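You operate a simulated robot arm through the tools that you are given. There is no shell and no other tool. Be economical: measure what you need, move in short steps, check, and stop when the job is done.

You are at the controls of a simulated robot arm. One attempt, no reset.

JOB
Vent the valve tester at the screw named on the card.
Fine: slacken it a quarter turn with the tee spanner of the same number, pump till water shows, tighten it; the spanner goes back in its holder each time.

It is judged by the outcome, as a careful person would: the job done as asked, and still so three seconds after it is handed in. It fails if anything else is knocked over, pushed out of place, dropped, spilled or broken.

ROBOT AND FRAMES
A 6-joint arm with a two-finger parallel gripper, fixed in place. Base frame: the origin is at the foot of the arm, x ahead of it, y to its left, z up; the work surface is at about z = 854. Lengths are in mm, angles in degrees, forces in N, time in s.
With the tool pointing down near the work surface it reaches from about 260 to 680 mm from the base axis. Its first joint turns from -66.0 to 66.0 degrees. Payload 2.9 kg.
Tool frame: the origin (TCP) lies between the finger pads and is the grasp point; the fingertips stand 30 mm ahead of it; z points along the fingers, y is the line along which they close. Largest opening 110 mm; finger width 20, thickness 10; the body of the gripper, 48 by 112 mm, starts 55 mm behind the TCP.
Orientation is told as [roll, pitch, yaw] about the base's x, y, z axes, in that order, counted from this pose: with the fingers straight down and closing along the base's y, the tool's x points along the base's -x, its y along +y and its z along -z.

CONTROLS
- The arm moves only by the tool drive_tool. Its argument "rows" is a list of rows, each an object of numbers (a shift or turn left out is 0, a gripper value left out holds the last): "ax", "ay", "az": the turn, a rotation vector about the tool's x, y, z in degrees; "tx", "ty", "tz": the shift along the tool's x, y, z in mm; "jaw": the finger opening in mm, from 0 to 110. In form: [{"ax": .., "ay": .., "az": .., "tx": .., "ty": .., "tz": .., "jaw": ..}, ...]. A call has 1 to 12 rows; each row is the pose to reach, as a shift and turn from the pose commanded when the call began, along the tool's axes at that moment. Rows are played at 5 a second. More than 50 mm and 8.6 degrees between two rows, or a gripper value outside its range, and nothing of the call is played. A pose out of reach is approached as far as the arm can. The call stops where the force on the tool passes 40 N (or 10 N more than at its start, if that is more) or the arm is blocked; 0.2 s more then pass. Each finger travels about 108 mm/s and halts on what it meets, pressing with about 30 N; the grip force reading is that of the motor and also rises with nothing between the fingers. The clock runs only during rows and for 0.2 s after the last one: add rows that repeat a pose to give the fingers time. The reply holds the time, the measured pose of the TCP, the force on the tool along the base axes, the opening and the grip force, in the units named above and with some noise, with the torque about the TCP (base axes, N m) and any sound that the robot's microphone picked up, and new pictures: "pictures" is both (left out), scene, wrist or none.
- Cameras (640 x 400 px; columns grow to the right, rows downward): "scene" is fixed at [65.7, 425.4, 1385.3]; the picture's right is [-0.86, -0.51, 0.00], its down [-0.28, 0.48, -0.83] and it looks along [0.42, -0.72, -0.56] (base axes); focal length 269 px, centre (320, 200). "wrist" rides on the gripper at [72, 17, -103] in the tool frame; the picture's right is [-0.23, 0.97, 0.00], its down [-0.76, -0.18, -0.62] and it looks along [-0.61, -0.14, 0.78] (tool axes); focal length 222 px, centre (320, 200). There is no depth. A picture from a camera that has moved, and an enlarged one, comes with that camera's place and axes in the base frame and with its lens.
- zoom(camera, box): a new picture of the part [left, top, right, bottom] of that camera's present view, enlarged. No time passes.
- finish_job(): hands the job in; it is judged then, once.

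Go step by step. Nothing tells you positions but the pictures and the camera data: compare them with the known pose of the tool, close in by small moves and look again before you grip or let go. The budget is 120 turns and 200 pictures, counting those below and the enlarged ones. Unless the task says otherwise, let go and move clear before handing in, and close with one line.

The tools are called after "Call:" as name(argument=value, ...) on one line, values as JSON. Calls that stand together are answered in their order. drive_tool: Moves the arm, as the interface text tells. Its arguments: {"type":"object","properties":{"rows":{"type":"array"},"pictures":{"type":"string","enum":["both","scene","wrist","none"]}},"required":["rows"]} The other tools are called the same way: zoom (camera, box) takes an enlarged picture of a part of a camera's view; finish_job () hands the job in.

At the start:

```text
time_s: 0.0
eef_pos: [415.5, -55.1, 1210.7]
tool_rot: [-0.1, 0.0, 0.0]
wrist_force: [-0.5, -0.3, 1.0]
wrist_torque: [-0.01, 0.01, -0.01]
opening: 109.8
gripper_force: 0.1
```

scene: 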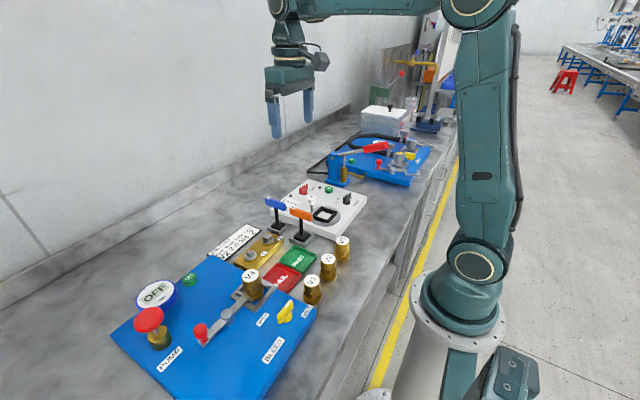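
wrist: 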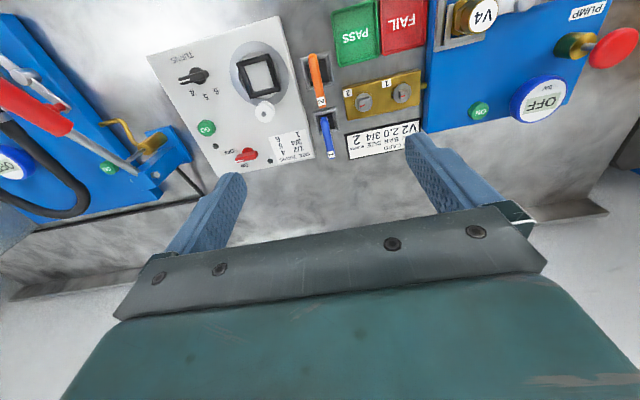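

I see a valve tester panel (blue) with a pump, screws block, two tee spanners (orange and blue) in holders, and a card. I zoom to read the card and labels.

Call:
zoom(camera="wrist", box=[290, 40, 450, 170])

Call:
zoom(camera="scene", box=[190, 170, 370, 290])

Call:
zoom(camera="scene", box=[100, 250, 330, 400])

```text
3.08 times, centred on (370, 105) of wrist
camera zoom: at [343.6, -38.1, 1314.5], right [0.23, 0.97, 0.0], down [0.76, -0.18, 0.62], along [0.61, -0.14, -0.78], focal length 684 px, centre (166, 492)
```

zoom: 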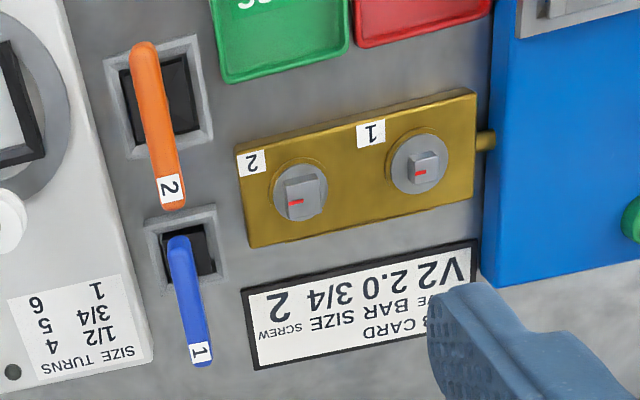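

```text
3.33 times, centred on (280, 230) of scene
camera zoom: at [65.7, 425.4, 1385.3], right [-0.86, -0.51, 0.0], down [-0.28, 0.48, -0.83], along [0.42, -0.72, -0.56], focal length 896 px, centre (453, 100)
```

zoom: 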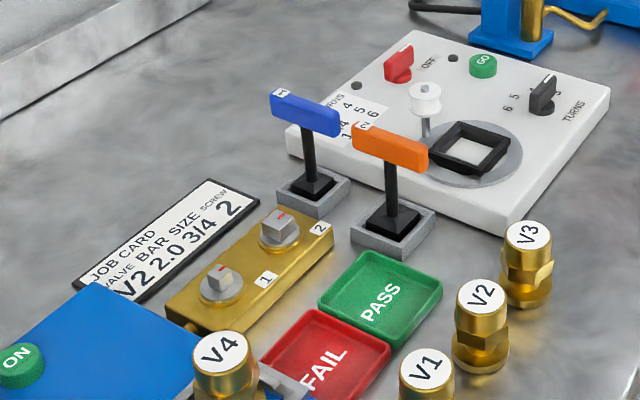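

```text
2.67 times, centred on (215, 325) of scene
camera zoom: at [65.7, 425.4, 1385.3], right [-0.86, -0.51, 0.0], down [-0.28, 0.48, -0.83], along [0.42, -0.72, -0.56], focal length 717 px, centre (600, -133)
```

zoom: 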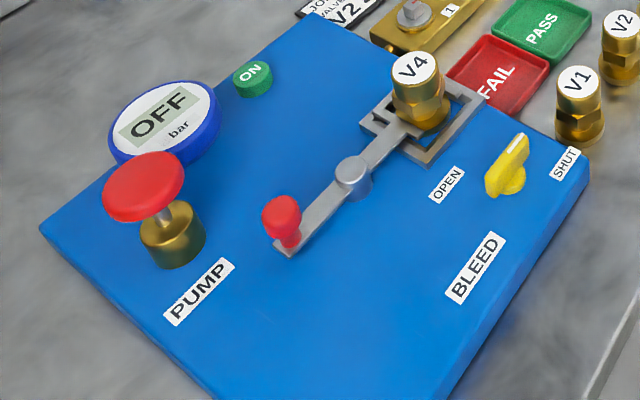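

The card says V2, 2.0 bar, size 3/4, **screw 2**. So I need the orange spanner 2, whose handle I put at about (413,-58,936), and screw 2 at about (474,14). I'll descend above the orange handle and look again.

Call:
drive_tool(rows=[{"tz": 40, "jaw": 60}, {"tz": 80}, {"tz": 120}, {"tz": 160}, {"tz": 180}, {"tz": 180}])

Call:
zoom(camera="scene", box=[230, 170, 350, 250])

```text
time_s: 1.4
eef_pos: [415.9, -58.2, 1030.6]
tool_rot: [0.1, 0.0, 0.0]
wrist_force: [-0.4, -0.4, 0.5]
wrist_torque: [0.02, -0.03, -0.03]
opening: 60.1
gripper_force: 0.1
camera wrist: at [342.8, -41.2, 1135.5], right [0.23, 0.97, 0.0], down [0.76, -0.18, 0.62], along [0.61, -0.14, -0.78], focal length 222 px, centre (320, 200)
```

scene: 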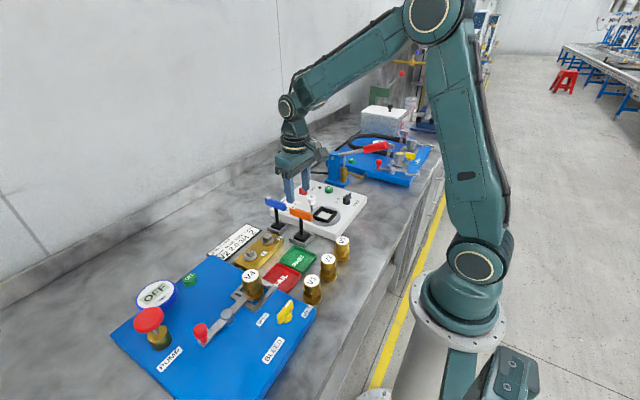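
wrist: 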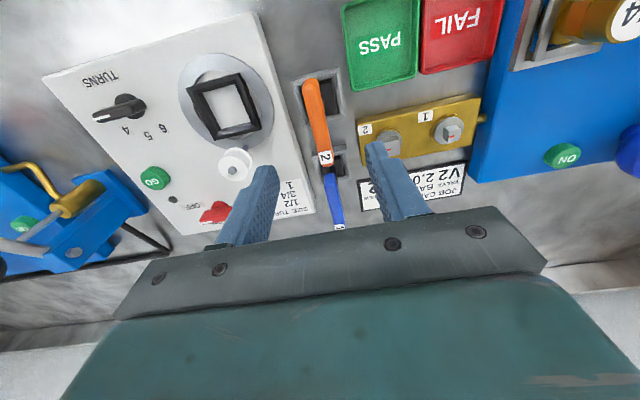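

```text
5.00 times, centred on (290, 210) of scene
camera zoom: at [65.7, 425.4, 1385.3], right [-0.86, -0.51, 0.0], down [-0.28, 0.48, -0.83], along [0.42, -0.72, -0.56], focal length 1344 px, centre (470, 150)
```

zoom: 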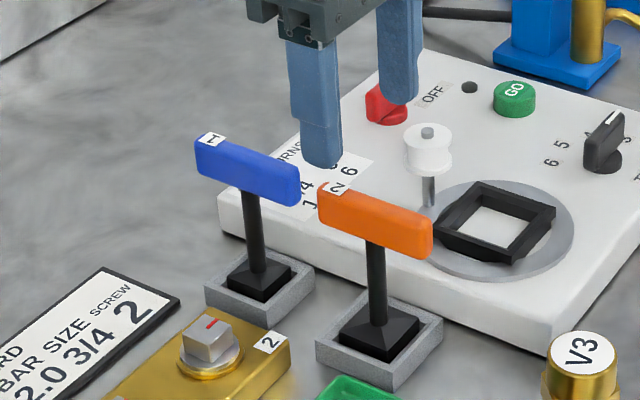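

Handle centre estimated at (413,-58), running along x, with the TCP right over it. I'll lower to just above grasp height and check.

Call:
drive_tool(rows=[{"tz": 25, "jaw": 50}, {"tz": 50}, {"tz": 65}, {"tz": 65}])

Call:
zoom(camera="scene", box=[230, 170, 350, 250])

```text
time_s: 2.4
eef_pos: [415.5, -56.9, 964.6]
tool_rot: [0.1, 0.1, 0.0]
wrist_force: [-0.1, 1.1, 0.1]
wrist_torque: [0.0, -0.01, -0.02]
opening: 50.3
gripper_force: 0.0
camera wrist: at [342.7, -39.9, 1069.5], right [0.23, 0.97, 0.0], down [0.76, -0.18, 0.62], along [0.61, -0.14, -0.78], focal length 222 px, centre (320, 200)
```

scene: 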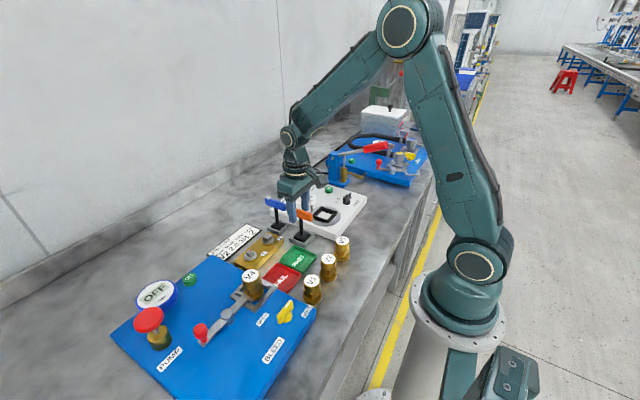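
wrist: 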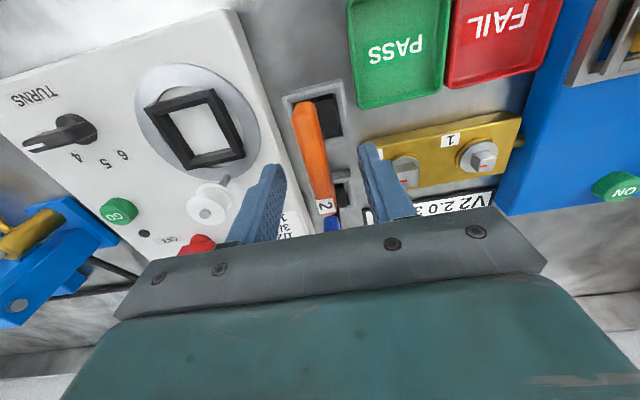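

```text
5.00 times, centred on (290, 210) of scene
camera zoom: at [65.7, 425.4, 1385.3], right [-0.86, -0.51, 0.0], down [-0.28, 0.48, -0.83], along [0.42, -0.72, -0.56], focal length 1344 px, centre (470, 150)
```

zoom: 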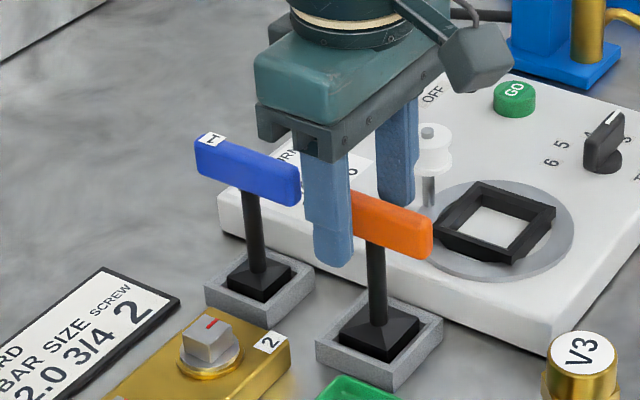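

The handle mid is about (412,-58,945). I'll lower to that height and close on it.

Call:
drive_tool(rows=[{"tz": 10, "tx": 3, "ty": -1, "jaw": 50}, {"tz": 19, "tx": 3, "ty": -1, "jaw": 50}, {"tz": 19, "tx": 3, "ty": -1, "jaw": 30}, {"tz": 19, "tx": 3, "ty": -1, "jaw": 20}, {"tz": 19, "tx": 3, "ty": -1, "jaw": 8}, {"tz": 19, "tx": 3, "ty": -1, "jaw": 8}])

Call:
zoom(camera="scene", box=[230, 170, 350, 250])

```text
time_s: 3.8
eef_pos: [411.8, -57.7, 945.9]
tool_rot: [0.0, 0.1, 0.0]
wrist_force: [1.1, -0.7, -0.5]
wrist_torque: [-0.01, -0.08, -0.01]
opening: 12.7
gripper_force: 29.3
camera wrist: at [339.8, -40.1, 1050.8], right [0.23, 0.97, 0.0], down [0.76, -0.18, 0.62], along [0.61, -0.14, -0.78], focal length 222 px, centre (320, 200)
```

scene: 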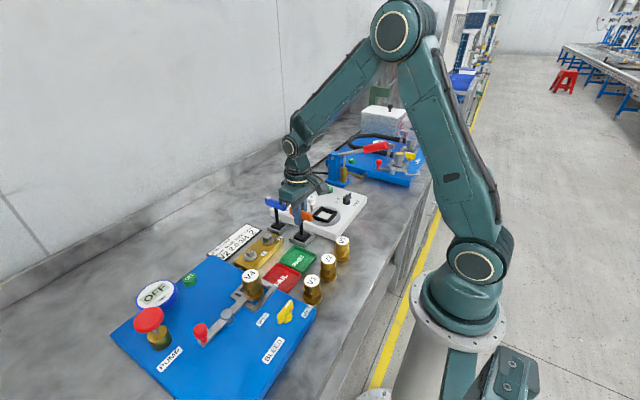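
wrist: 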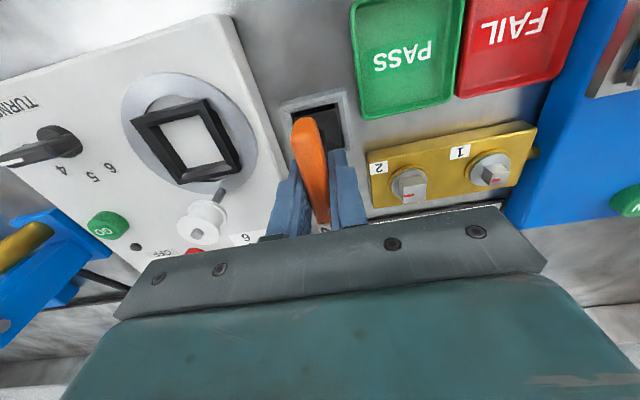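

```text
5.00 times, centred on (290, 210) of scene
camera zoom: at [65.7, 425.4, 1385.3], right [-0.86, -0.51, 0.0], down [-0.28, 0.48, -0.83], along [0.42, -0.72, -0.56], focal length 1344 px, centre (470, 150)
```

zoom: 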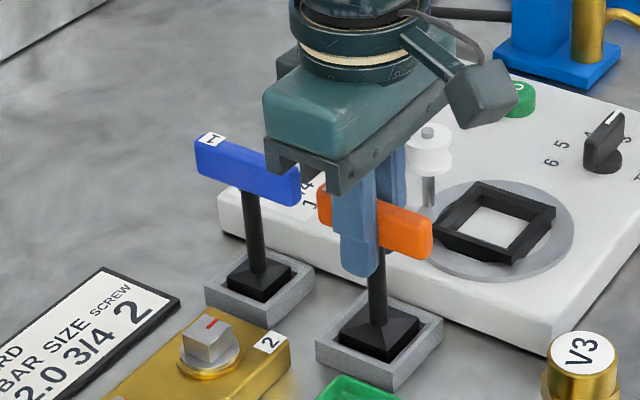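

Gripped (12.7 mm); seat pose TCP (411.8,-57.7,945.9). I'll lift straight up slowly and look.

Call:
drive_tool(rows=[{"tz": -8}, {"tz": -16}, {"tz": -30}, {"tz": -45}, {"tz": -60}, {"tz": -60}])

Call:
zoom(camera="scene", box=[230, 170, 350, 250])

Call:
zoom(camera="wrist", box=[260, 80, 500, 230])

```text
time_s: 5.2
eef_pos: [412.9, -55.3, 1005.6]
tool_rot: [0.0, 0.0, 0.0]
wrist_force: [-0.2, 0.2, -2.1]
wrist_torque: [-0.01, 0.0, -0.05]
opening: 12.8
gripper_force: 29.9
camera wrist: at [341.1, -38.8, 1110.3], right [0.23, 0.97, 0.0], down [0.76, -0.18, 0.62], along [0.61, -0.14, -0.78], focal length 222 px, centre (320, 200)
```

scene: 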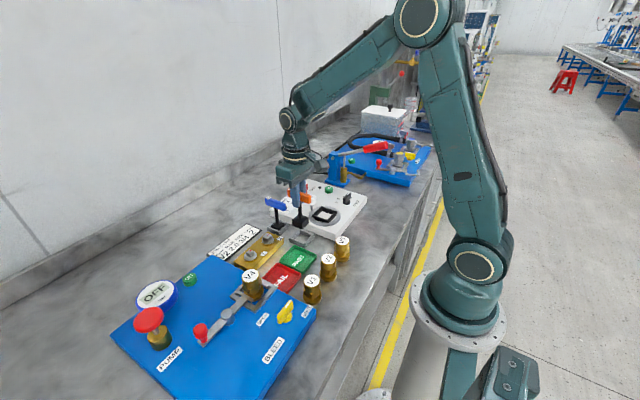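
wrist: 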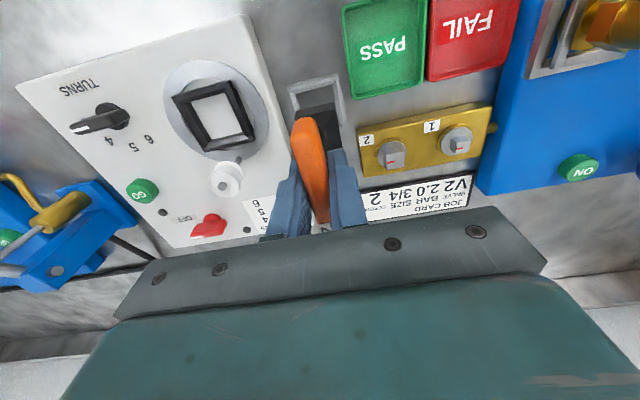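

```text
5.00 times, centred on (290, 210) of scene
camera zoom: at [65.7, 425.4, 1385.3], right [-0.86, -0.51, 0.0], down [-0.28, 0.48, -0.83], along [0.42, -0.72, -0.56], focal length 1344 px, centre (470, 150)
```

zoom: 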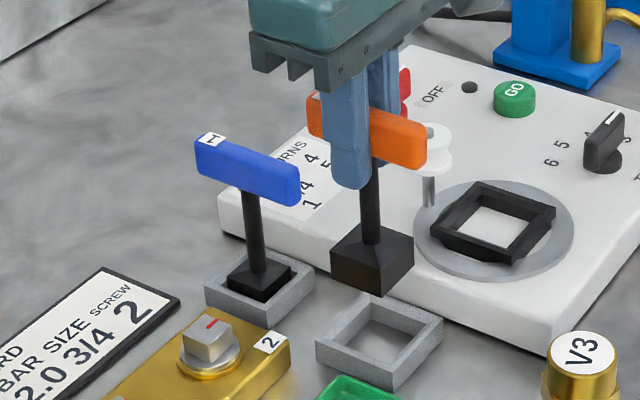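

```text
2.67 times, centred on (380, 155) of wrist
camera zoom: at [341.1, -38.8, 1110.3], right [0.23, 0.97, 0.0], down [0.76, -0.18, 0.62], along [0.61, -0.14, -0.78], focal length 592 px, centre (160, 320)
```

zoom: 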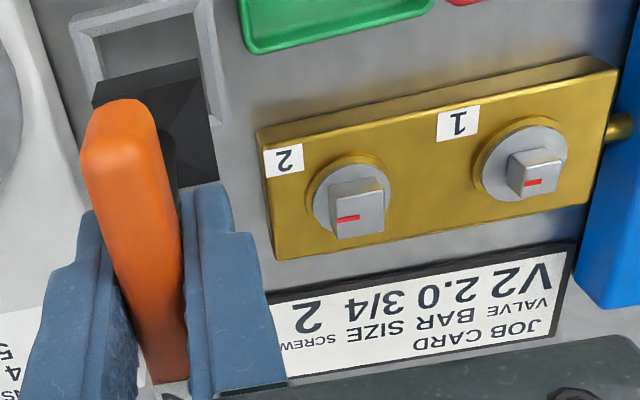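

The spanner is out and held upright. Now I zoom tightly on screw 2 from both cameras to locate it.

Call:
zoom(camera="wrist", box=[360, 130, 424, 170])

Call:
zoom(camera="scene", box=[240, 220, 304, 260])

Call:
zoom(camera="scene", box=[270, 195, 334, 245])

```text
10.00 times, centred on (392, 150) of wrist
camera zoom: at [341.1, -38.8, 1110.3], right [0.23, 0.97, 0.0], down [0.76, -0.18, 0.62], along [0.61, -0.14, -0.78], focal length 2221 px, centre (-400, 700)
```

zoom: 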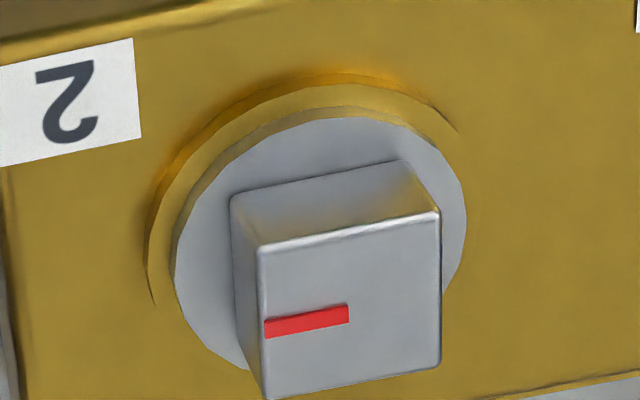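

```text
10.00 times, centred on (272, 240) of scene
camera zoom: at [65.7, 425.4, 1385.3], right [-0.86, -0.51, 0.0], down [-0.28, 0.48, -0.83], along [0.42, -0.72, -0.56], focal length 2688 px, centre (800, -200)
```

zoom: 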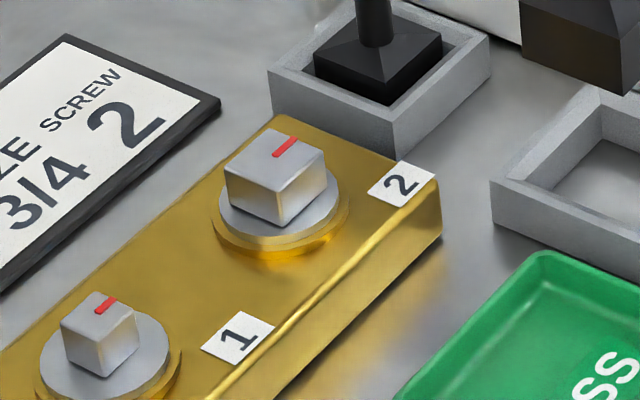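

```text
8.00 times, centred on (302, 220) of scene
camera zoom: at [65.7, 425.4, 1385.3], right [-0.86, -0.51, 0.0], down [-0.28, 0.48, -0.83], along [0.42, -0.72, -0.56], focal length 2150 px, centre (464, 40)
```

zoom: 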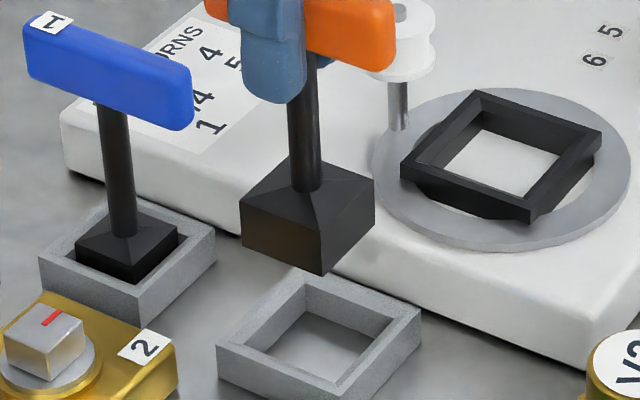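

Triangulation puts screw 2's head at about (480,15), top z≈882, square aligned with the axes. I'll carry the spanner over it, y first and then x, staying about 25 mm above.

Call:
drive_tool(rows=[{"tz": -12}, {"tz": -12, "ty": 25}, {"tz": -12, "ty": 50}, {"tz": -12, "ty": 72, "tx": -10}, {"tz": -12, "ty": 72, "tx": -35}, {"tz": -12, "ty": 72, "tx": -60}, {"tz": -12, "ty": 72, "tx": -67.5}, {"tz": -12, "ty": 72, "tx": -67.5}])

Call:
zoom(camera="scene", box=[220, 200, 316, 260])

Call:
zoom(camera="wrist", box=[250, 80, 442, 200])

```text
time_s: 7.0
eef_pos: [482.3, 16.1, 1018.3]
tool_rot: [0.0, 0.0, 0.0]
wrist_force: [0.1, 0.2, -2.5]
wrist_torque: [0.0, 0.0, -0.02]
opening: 12.7
gripper_force: 30.4
camera wrist: at [409.6, 31.8, 1122.4], right [0.23, 0.97, 0.0], down [0.76, -0.18, 0.62], along [0.61, -0.14, -0.78], focal length 222 px, centre (320, 200)
```

scene: 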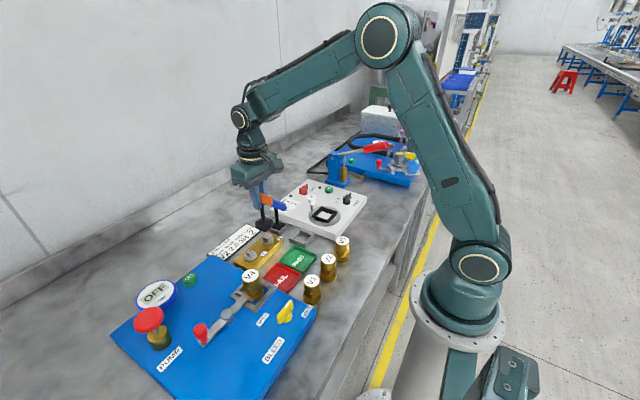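
wrist: 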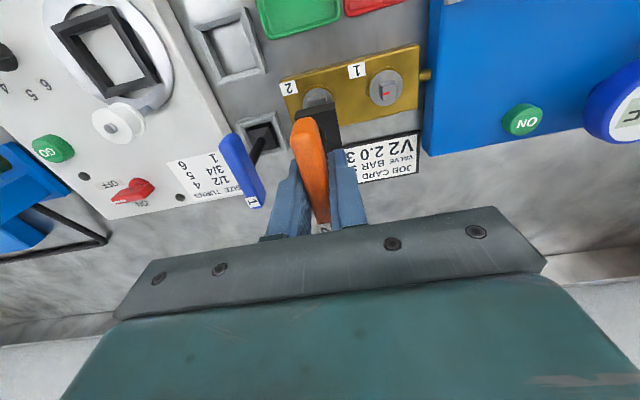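

```text
6.67 times, centred on (268, 230) of scene
camera zoom: at [65.8, 425.4, 1385.3], right [-0.86, -0.51, 0.0], down [-0.28, 0.48, -0.83], along [0.42, -0.72, -0.56], focal length 1792 px, centre (667, 0)
```

zoom: 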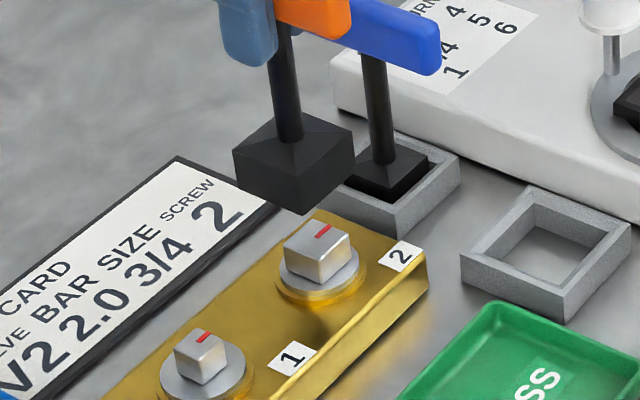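

```text
3.33 times, centred on (346, 140) of wrist
camera zoom: at [409.6, 31.8, 1122.4], right [0.23, 0.97, 0.0], down [0.76, -0.18, 0.62], along [0.61, -0.14, -0.78], focal length 740 px, centre (233, 400)
```

zoom: 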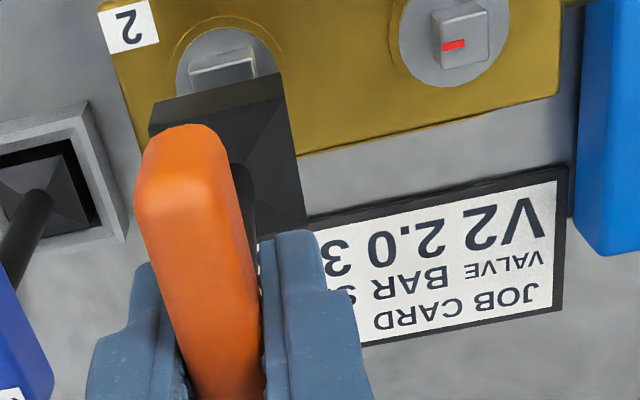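

The spanner is just beyond the screw; the head needs to come a few mm toward -x. I'll zoom finely in both views to measure.

Call:
zoom(camera="wrist", box=[290, 78, 354, 118])

Call:
zoom(camera="scene", box=[244, 206, 292, 250])

```text
10.00 times, centred on (322, 98) of wrist
camera zoom: at [409.6, 31.8, 1122.4], right [0.23, 0.97, 0.0], down [0.76, -0.18, 0.62], along [0.61, -0.14, -0.78], focal length 2221 px, centre (300, 1220)
```

zoom: 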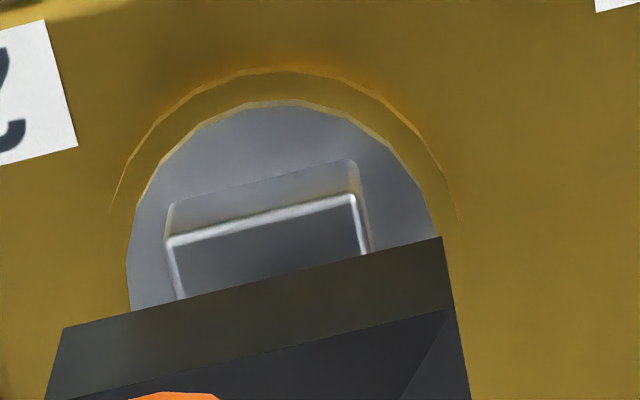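

```text
9.09 times, centred on (268, 228) of scene
camera zoom: at [65.8, 425.4, 1385.3], right [-0.86, -0.51, 0.0], down [-0.28, 0.48, -0.83], along [0.42, -0.72, -0.56], focal length 2443 px, centre (793, -54)
```

zoom: 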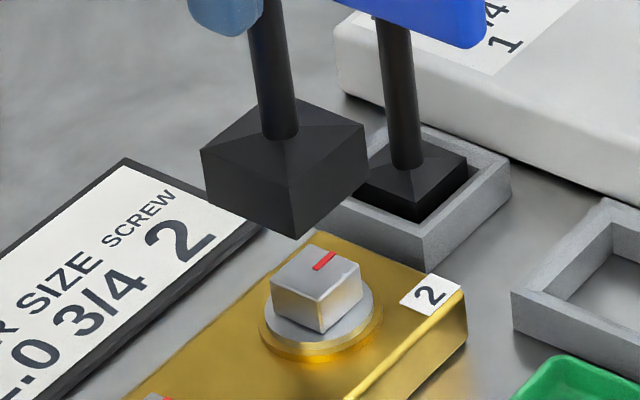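

Both views agree: the head is 4.4 mm toward -x and 0.8 mm toward -y from the socket axis. I'll correct and lower to just above the head.

Call:
drive_tool(rows=[{"tx": 4.4, "ty": -0.8}, {"tx": 4.4, "ty": -0.8, "tz": 12}, {"tx": 4.4, "ty": -0.8, "tz": 24}, {"tx": 4.4, "ty": -0.8, "tz": 26}, {"tx": 4.4, "ty": -0.8, "tz": 26}], pictures="none")

Call:
zoom(camera="scene", box=[244, 206, 292, 250])

Call:
zoom(camera="wrist", box=[290, 70, 354, 118])

```text
time_s: 8.2
eef_pos: [476.9, 15.8, 993.3]
tool_rot: [0.0, 0.0, 0.0]
wrist_force: [-0.2, -0.7, -2.7]
wrist_torque: [-0.01, -0.01, 0.03]
opening: 12.7
gripper_force: 29.7
```

```text
9.09 times, centred on (268, 228) of scene
camera zoom: at [65.7, 425.4, 1385.3], right [-0.86, -0.51, 0.0], down [-0.28, 0.48, -0.83], along [0.42, -0.72, -0.56], focal length 2443 px, centre (793, -54)
```

zoom: 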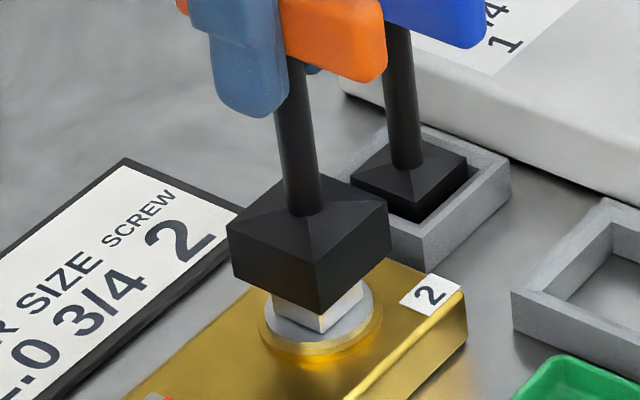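

```text
8.33 times, centred on (322, 94) of wrist
camera zoom: at [404.0, 32.0, 1096.3], right [0.23, 0.97, 0.0], down [0.76, -0.18, 0.62], along [0.61, -0.14, -0.78], focal length 1851 px, centre (303, 1083)
```

zoom: 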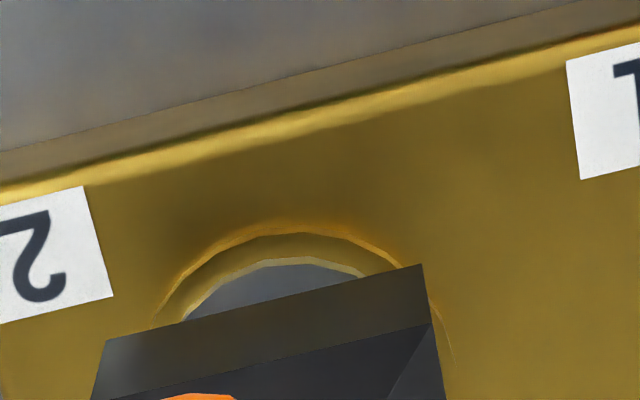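

Nearly concentric. One finer scene zoom will check the residual offset before engaging.

Call:
zoom(camera="scene", box=[264, 222, 288, 246])

```text
16.00 times, centred on (276, 234) of scene
camera zoom: at [65.7, 425.4, 1385.3], right [-0.86, -0.51, 0.0], down [-0.28, 0.48, -0.83], along [0.42, -0.72, -0.56], focal length 4300 px, centre (1024, -344)
```

zoom: 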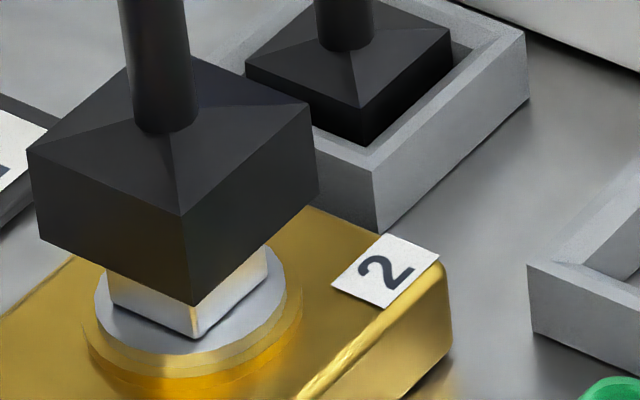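

Concentric within about 0.5 mm. I'll lower slowly to seat the socket and watch the force.

Call:
drive_tool(rows=[{"tz": 4}, {"tz": 7}, {"tz": 9}, {"tz": 11}, {"tz": 13}, {"tz": 15}, {"tz": 15}], pictures="none")

Call:
zoom(camera="scene", box=[252, 206, 300, 250])

```text
time_s: 9.8
eef_pos: [475.8, 16.7, 977.6]
tool_rot: [0.0, 0.1, 0.0]
wrist_force: [0.1, 0.2, -3.5]
wrist_torque: [0.0, -0.01, -0.01]
opening: 13.0
gripper_force: 30.2
```

```text
9.09 times, centred on (276, 228) of scene
camera zoom: at [65.7, 425.4, 1385.3], right [-0.86, -0.51, 0.0], down [-0.28, 0.48, -0.83], along [0.42, -0.72, -0.56], focal length 2443 px, centre (720, -54)
```

zoom: 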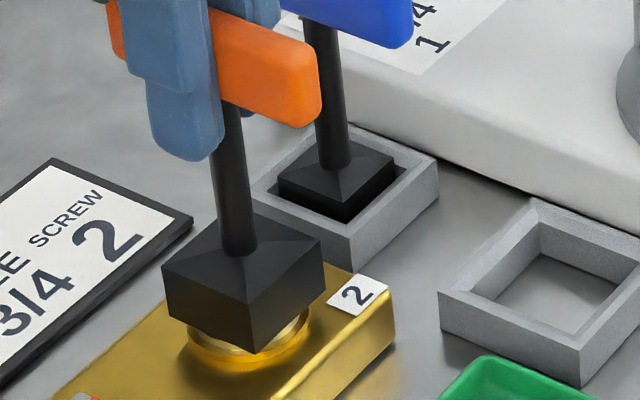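

The socket is over the head with no resistance. I'll lower the remaining few mm until it touches.

Call:
drive_tool(rows=[{"tz": 1}, {"tz": 2}, {"tz": 3}, {"tz": 4}, {"tz": 5}], pictures="none")

Call:
zoom(camera="scene", box=[252, 206, 300, 250])

```text
time_s: 11.0
eef_pos: [475.0, 14.7, 972.2]
tool_rot: [0.1, 0.0, -0.1]
wrist_force: [0.4, 0.3, -2.6]
wrist_torque: [0.02, -0.02, -0.01]
opening: 13.2
gripper_force: 30.0
```

```text
9.09 times, centred on (276, 228) of scene
camera zoom: at [65.7, 425.4, 1385.3], right [-0.86, -0.51, 0.0], down [-0.28, 0.48, -0.83], along [0.42, -0.72, -0.56], focal length 2443 px, centre (720, -54)
```

zoom: 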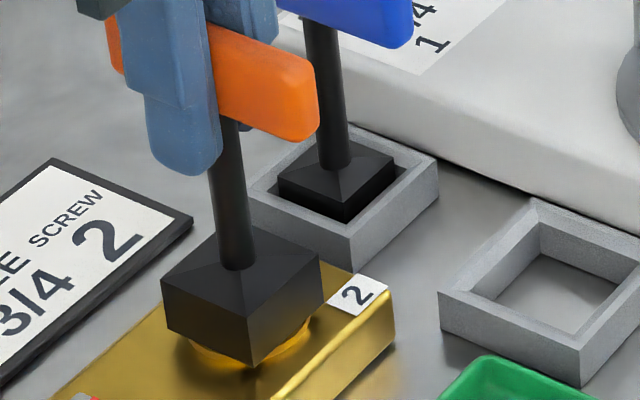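

Seated with no force. I'll begin the slackening turn, counter-clockwise seen from above (tool az negative), 32° first to check torque.

Call:
drive_tool(rows=[{"tz": 1, "az": -4}, {"tz": 1, "az": -8}, {"tz": 1, "az": -16}, {"tz": 1, "az": -24}, {"tz": 1, "az": -32}, {"tz": 1, "az": -32}], pictures="scene")

Call:
zoom(camera="scene", box=[252, 206, 300, 250])

```text
time_s: 12.4
eef_pos: [476.3, 16.4, 971.3]
tool_rot: [0.0, 0.0, 32.1]
wrist_force: [0.0, 0.6, 0.2]
wrist_torque: [0.0, 0.01, -0.01]
opening: 12.8
gripper_force: 29.5
```

scene: 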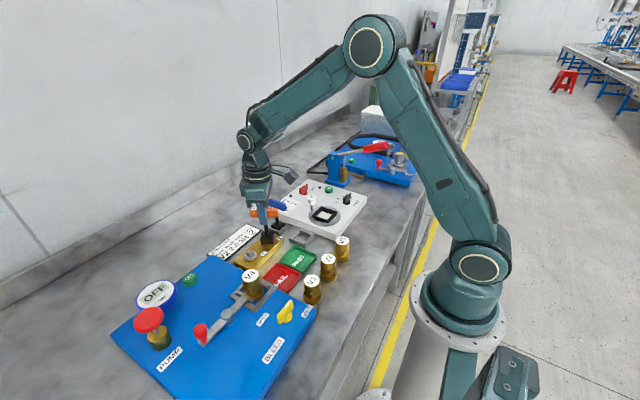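

```text
9.09 times, centred on (276, 228) of scene
camera zoom: at [65.7, 425.4, 1385.3], right [-0.86, -0.51, 0.0], down [-0.28, 0.48, -0.83], along [0.42, -0.72, -0.56], focal length 2443 px, centre (720, -54)
```

zoom: 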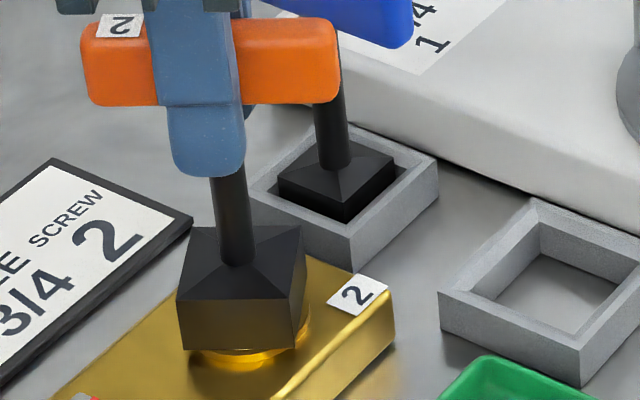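

The spanner turns with the hand, freely. I'll continue to a full 90°.

Call:
drive_tool(rows=[{"az": -8}, {"az": -16}, {"az": -24}, {"az": -32}, {"az": -40}, {"az": -48}, {"az": -54}, {"az": -58}, {"az": -58}], pictures="both")

Call:
zoom(camera="scene", box=[252, 206, 300, 250])

```text
time_s: 14.4
eef_pos: [475.3, 16.0, 971.4]
tool_rot: [0.1, 0.0, 90.0]
wrist_force: [-7.0, -1.5, -1.5]
wrist_torque: [-0.09, 0.53, 0.01]
opening: 12.7
gripper_force: 30.6
camera wrist: at [459.2, -56.7, 1076.0], right [-0.97, 0.23, 0.0], down [0.18, 0.76, 0.62], along [0.14, 0.61, -0.78], focal length 222 px, centre (320, 200)
```

scene: 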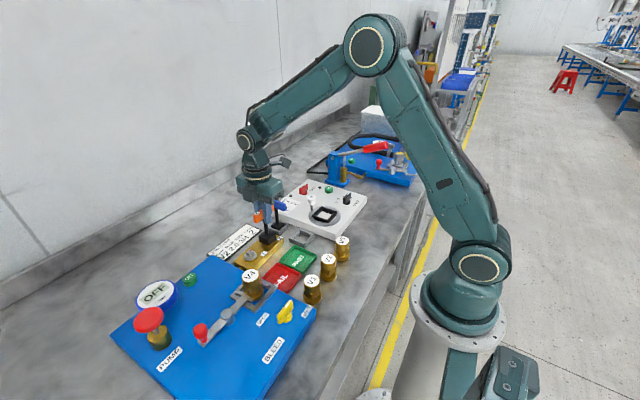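
wrist: 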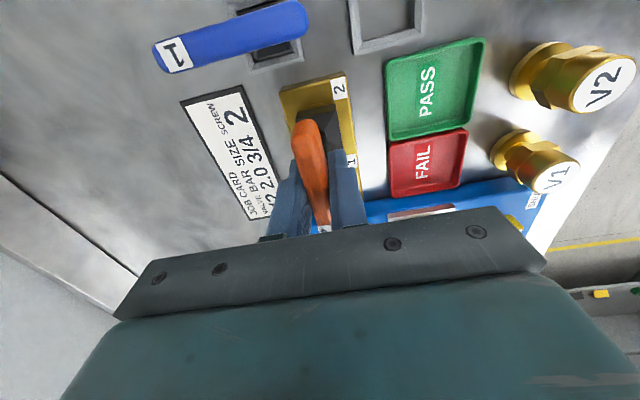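

```text
9.09 times, centred on (276, 228) of scene
camera zoom: at [65.6, 425.4, 1385.3], right [-0.86, -0.51, 0.0], down [-0.28, 0.48, -0.83], along [0.42, -0.72, -0.56], focal length 2443 px, centre (720, -54)
```

zoom: 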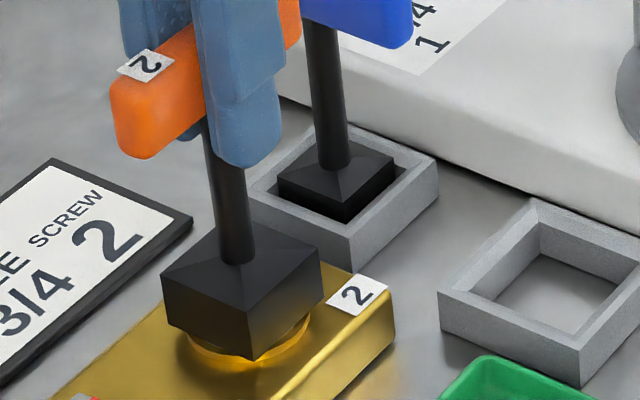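

Turned 90° with a small side load. I'll lift the spanner off and check the red mark.

Call:
drive_tool(rows=[{"tz": -3}, {"tz": -8}, {"tz": -14}, {"tz": -24}, {"tz": -40}, {"tz": -48}, {"tz": -48}], pictures="wrist")

Call:
zoom(camera="scene", box=[238, 206, 300, 260])

Call:
zoom(camera="wrist", box=[280, 80, 376, 140])

```text
time_s: 16.0
eef_pos: [476.5, 15.8, 1019.7]
tool_rot: [0.0, -0.1, 90.0]
wrist_force: [-0.2, 0.1, -3.0]
wrist_torque: [0.0, 0.0, 0.0]
opening: 12.7
gripper_force: 30.2
camera wrist: at [459.8, -57.0, 1123.4], right [-0.97, 0.23, 0.0], down [0.18, 0.76, 0.62], along [0.14, 0.61, -0.78], focal length 222 px, centre (320, 200)
```

wrist: 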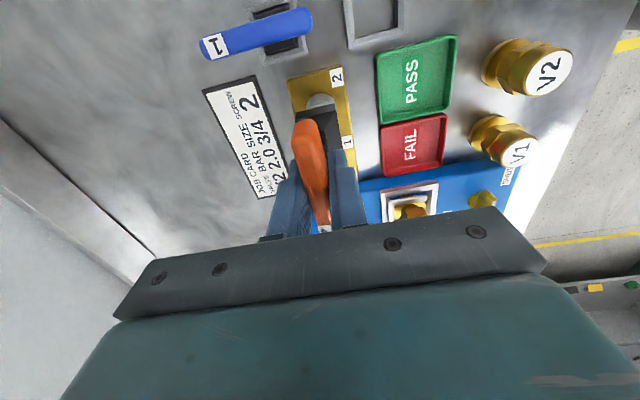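

```text
7.41 times, centred on (269, 233) of scene
camera zoom: at [65.7, 425.4, 1385.3], right [-0.86, -0.51, 0.0], down [-0.28, 0.48, -0.83], along [0.42, -0.72, -0.56], focal length 1991 px, centre (698, -44)
```

zoom: 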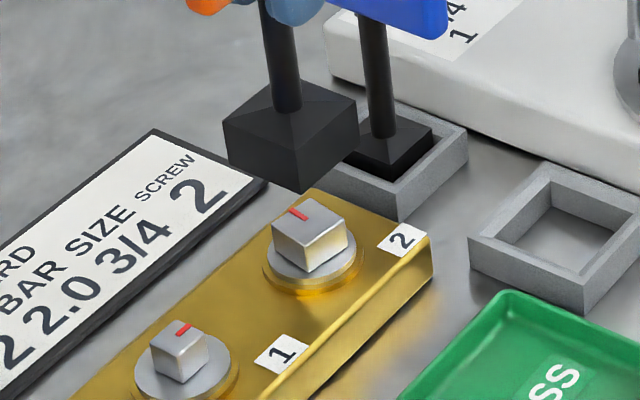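

```text
6.67 times, centred on (328, 110) of wrist
camera zoom: at [459.8, -57.0, 1123.4], right [-0.97, 0.23, 0.0], down [0.18, 0.76, 0.62], along [0.14, 0.61, -0.78], focal length 1481 px, centre (267, 800)
```

zoom: 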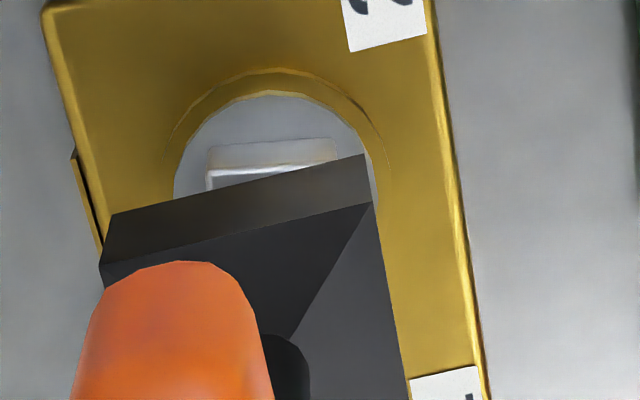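

The screw turned about 82° because the socket has some play (head edge is about 8° short of the socket). I'll re-seat at yaw 83°, shift 1.2 mm to centre, and turn the remainder.

Call:
drive_tool(rows=[{"az": 7, "tx": -0.7, "ty": 1.2}, {"az": 7, "tx": -0.7, "ty": 1.2, "tz": 12}, {"az": 7, "tx": -0.7, "ty": 1.2, "tz": 24}, {"az": 7, "tx": -0.7, "ty": 1.2, "tz": 32}, {"az": 7, "tx": -0.7, "ty": 1.2, "tz": 37}, {"az": 7, "tx": -0.7, "ty": 1.2, "tz": 42}, {"az": 7, "tx": -0.7, "ty": 1.2, "tz": 47}, {"az": 7, "tx": -0.7, "ty": 1.2, "tz": 47}], pictures="none")

Call:
zoom(camera="scene", box=[238, 206, 300, 260])

```text
time_s: 17.8
eef_pos: [474.0, 15.9, 972.0]
tool_rot: [0.0, 0.0, 83.0]
wrist_force: [0.2, 2.1, -1.4]
wrist_torque: [0.19, 0.02, -0.01]
opening: 12.7
gripper_force: 30.3
```

```text
7.41 times, centred on (269, 233) of scene
camera zoom: at [65.7, 425.5, 1385.3], right [-0.86, -0.51, 0.0], down [-0.28, 0.48, -0.83], along [0.42, -0.72, -0.56], focal length 1991 px, centre (698, -44)
```

zoom: 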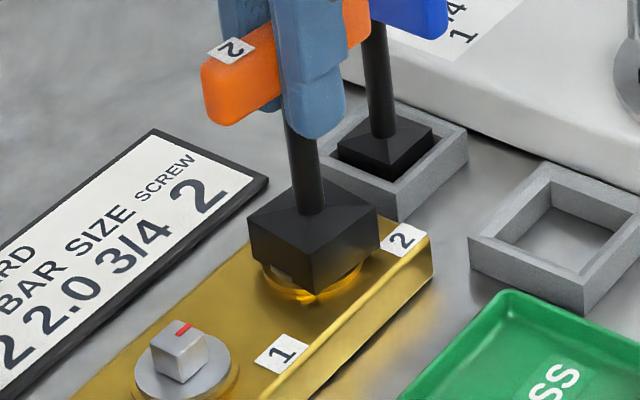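

Seated again. I turn to yaw 98.5°, then lift off and inspect.

Call:
drive_tool(rows=[{"az": -5}, {"az": -10}, {"az": -15.5}, {"az": -15.5}, {"az": -15.5, "tz": -6}, {"az": -15.5, "tz": -14}, {"az": -15.5, "tz": -28}, {"az": -15.5, "tz": -47}, {"az": -15.5, "tz": -47}], pictures="wrist")

Call:
zoom(camera="scene", box=[238, 206, 300, 260])

Call:
zoom(camera="wrist", box=[280, 80, 376, 140])

```text
time_s: 19.8
eef_pos: [474.3, 15.3, 1019.1]
tool_rot: [0.0, 0.0, 98.5]
wrist_force: [-1.4, 0.5, -2.2]
wrist_torque: [-0.02, -0.02, -0.02]
opening: 12.9
gripper_force: 30.1
camera wrist: at [469.2, -59.4, 1122.9], right [-1.0, 0.08, 0.0], down [0.06, 0.78, 0.62], along [0.05, 0.62, -0.78], focal length 222 px, centre (320, 200)
```

wrist: 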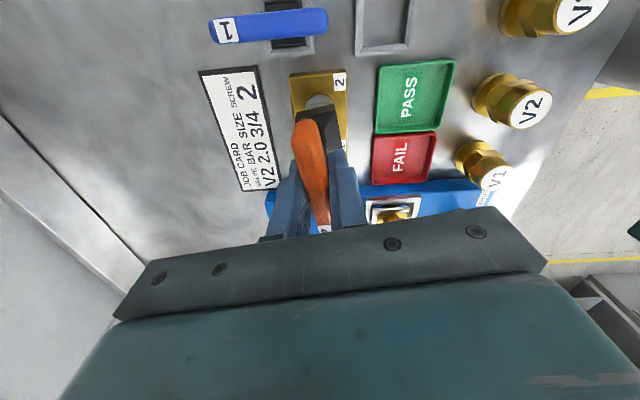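

```text
7.41 times, centred on (269, 233) of scene
camera zoom: at [65.7, 425.4, 1385.3], right [-0.86, -0.51, 0.0], down [-0.28, 0.48, -0.83], along [0.42, -0.72, -0.56], focal length 1991 px, centre (698, -44)
```

zoom: 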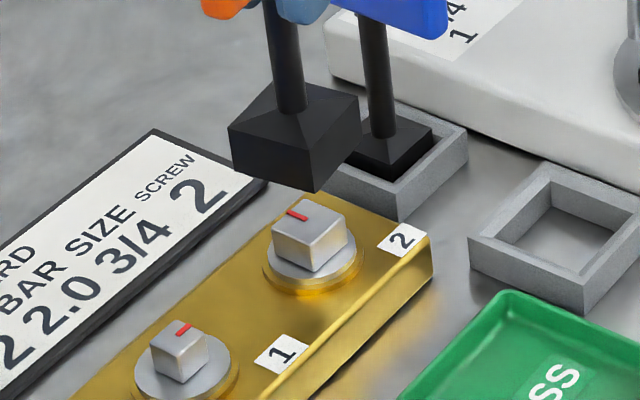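

```text
6.67 times, centred on (328, 110) of wrist
camera zoom: at [469.2, -59.4, 1122.9], right [-1.0, 0.08, 0.0], down [0.06, 0.78, 0.62], along [0.05, 0.62, -0.78], focal length 1481 px, centre (267, 800)
```

zoom: 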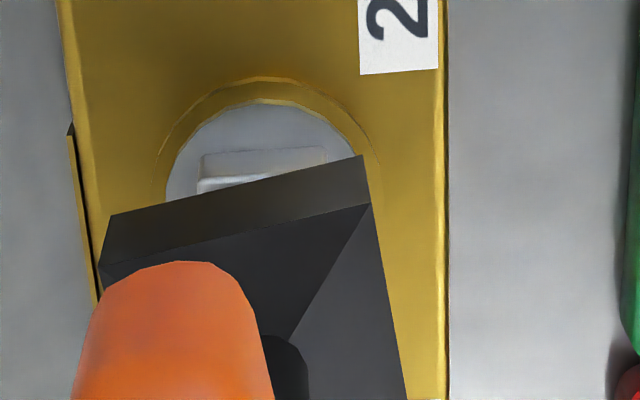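

The mark has moved a true quarter turn and the head is square with the block. Now I rotate back to yaw 0 at height, then return to above holder 2.

Call:
drive_tool(rows=[{"az": 8.2}, {"az": 16.4}, {"az": 24.6}, {"az": 32.8}, {"az": 41}, {"az": 49.2}, {"az": 57.4}, {"az": 65.6}, {"az": 73.8}, {"az": 82}, {"az": 90.2}, {"az": 98.5}], pictures="none")

Call:
drive_tool(rows=[{"tx": 25}, {"tx": 50}, {"tx": 61.9, "ty": -20}, {"tx": 61.9, "ty": -45}, {"tx": 61.9, "ty": -65}, {"tx": 61.9, "ty": -71.9}, {"tx": 61.9, "ty": -71.9, "tz": 20}, {"tx": 61.9, "ty": -71.9, "tz": 35}, {"tx": 61.9, "ty": -71.9, "tz": 35}], pictures="wrist")

Call:
zoom(camera="scene", box=[266, 196, 330, 250])

Call:
zoom(camera="wrist", box=[270, 60, 366, 130])

```text
time_s: 22.4
eef_pos: [475.2, 15.7, 1018.6]
tool_rot: [-0.1, 0.0, -0.2]
wrist_force: [-1.0, 0.4, -2.6]
wrist_torque: [0.0, 0.01, 0.0]
opening: 12.9
gripper_force: 29.4
```

```text
time_s: 24.4
eef_pos: [412.7, -55.7, 983.6]
tool_rot: [0.0, 0.1, 0.0]
wrist_force: [-0.9, 0.2, -2.0]
wrist_torque: [-0.04, -0.02, -0.02]
opening: 12.7
gripper_force: 29.8
camera wrist: at [340.6, -39.6, 1088.0], right [0.23, 0.97, 0.0], down [0.76, -0.18, 0.62], along [0.61, -0.14, -0.78], focal length 222 px, centre (320, 200)
```

wrist: 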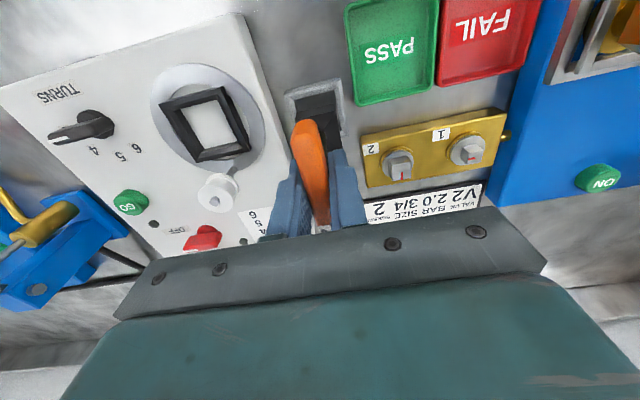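

```text
7.41 times, centred on (298, 223) of scene
camera zoom: at [65.7, 425.4, 1385.3], right [-0.86, -0.51, 0.0], down [-0.28, 0.48, -0.83], along [0.42, -0.72, -0.56], focal length 1991 px, centre (483, 30)
```

zoom: 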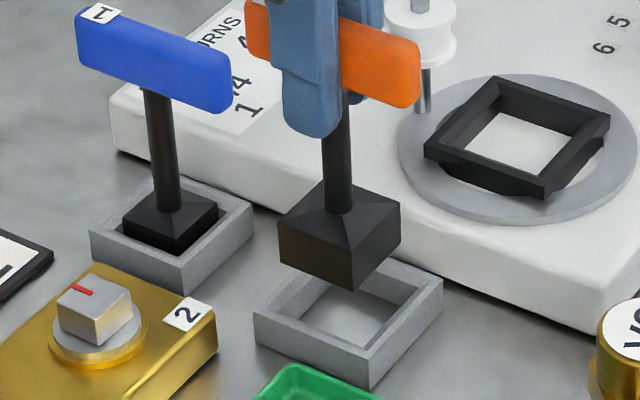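

```text
5.71 times, centred on (318, 95) of wrist
camera zoom: at [340.6, -39.6, 1088.0], right [0.23, 0.97, 0.0], down [0.76, -0.18, 0.62], along [0.61, -0.14, -0.78], focal length 1269 px, centre (331, 800)
```

zoom: 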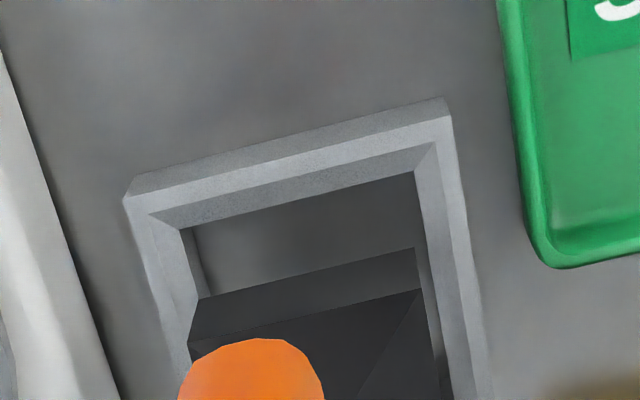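

Aligned over holder 2. I'll lower gently to the original seat height.

Call:
drive_tool(rows=[{"tz": 12}, {"tz": 22}, {"tz": 30}, {"tz": 34}, {"tz": 36}, {"tz": 37.5}, {"tz": 37.5}], pictures="none")

Call:
zoom(camera="scene", box=[266, 196, 330, 250])

```text
time_s: 26.0
eef_pos: [412.5, -55.8, 946.5]
tool_rot: [0.0, 0.0, -0.1]
wrist_force: [0.1, -0.1, -2.9]
wrist_torque: [0.03, -0.02, -0.01]
opening: 12.9
gripper_force: 29.8
```

```text
7.41 times, centred on (298, 223) of scene
camera zoom: at [65.7, 425.4, 1385.3], right [-0.86, -0.51, 0.0], down [-0.28, 0.48, -0.83], along [0.42, -0.72, -0.56], focal length 1991 px, centre (483, 30)
```

zoom: 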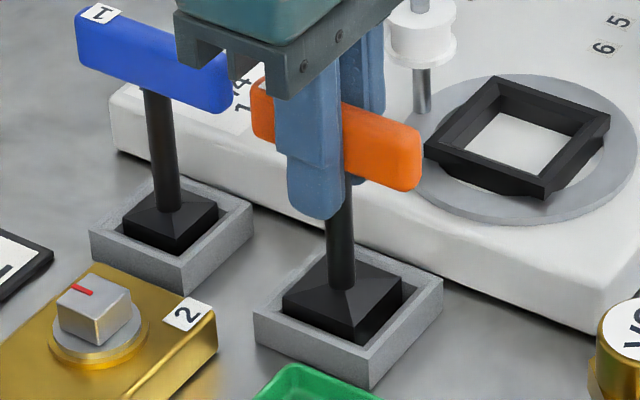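

It's in the holder but still hanging by a hair. I'll lower by half-mm steps until the weight is taken.

Call:
drive_tool(rows=[{"tz": 0.4}, {"tz": 0.8}, {"tz": 1.2}, {"tz": 1.2}], pictures="none")

```text
time_s: 27.0
eef_pos: [412.2, -56.1, 945.3]
tool_rot: [0.0, -0.2, 0.0]
wrist_force: [-4.0, 5.5, 22.5]
wrist_torque: [0.07, 0.68, -0.09]
opening: 12.9
gripper_force: 30.3
```

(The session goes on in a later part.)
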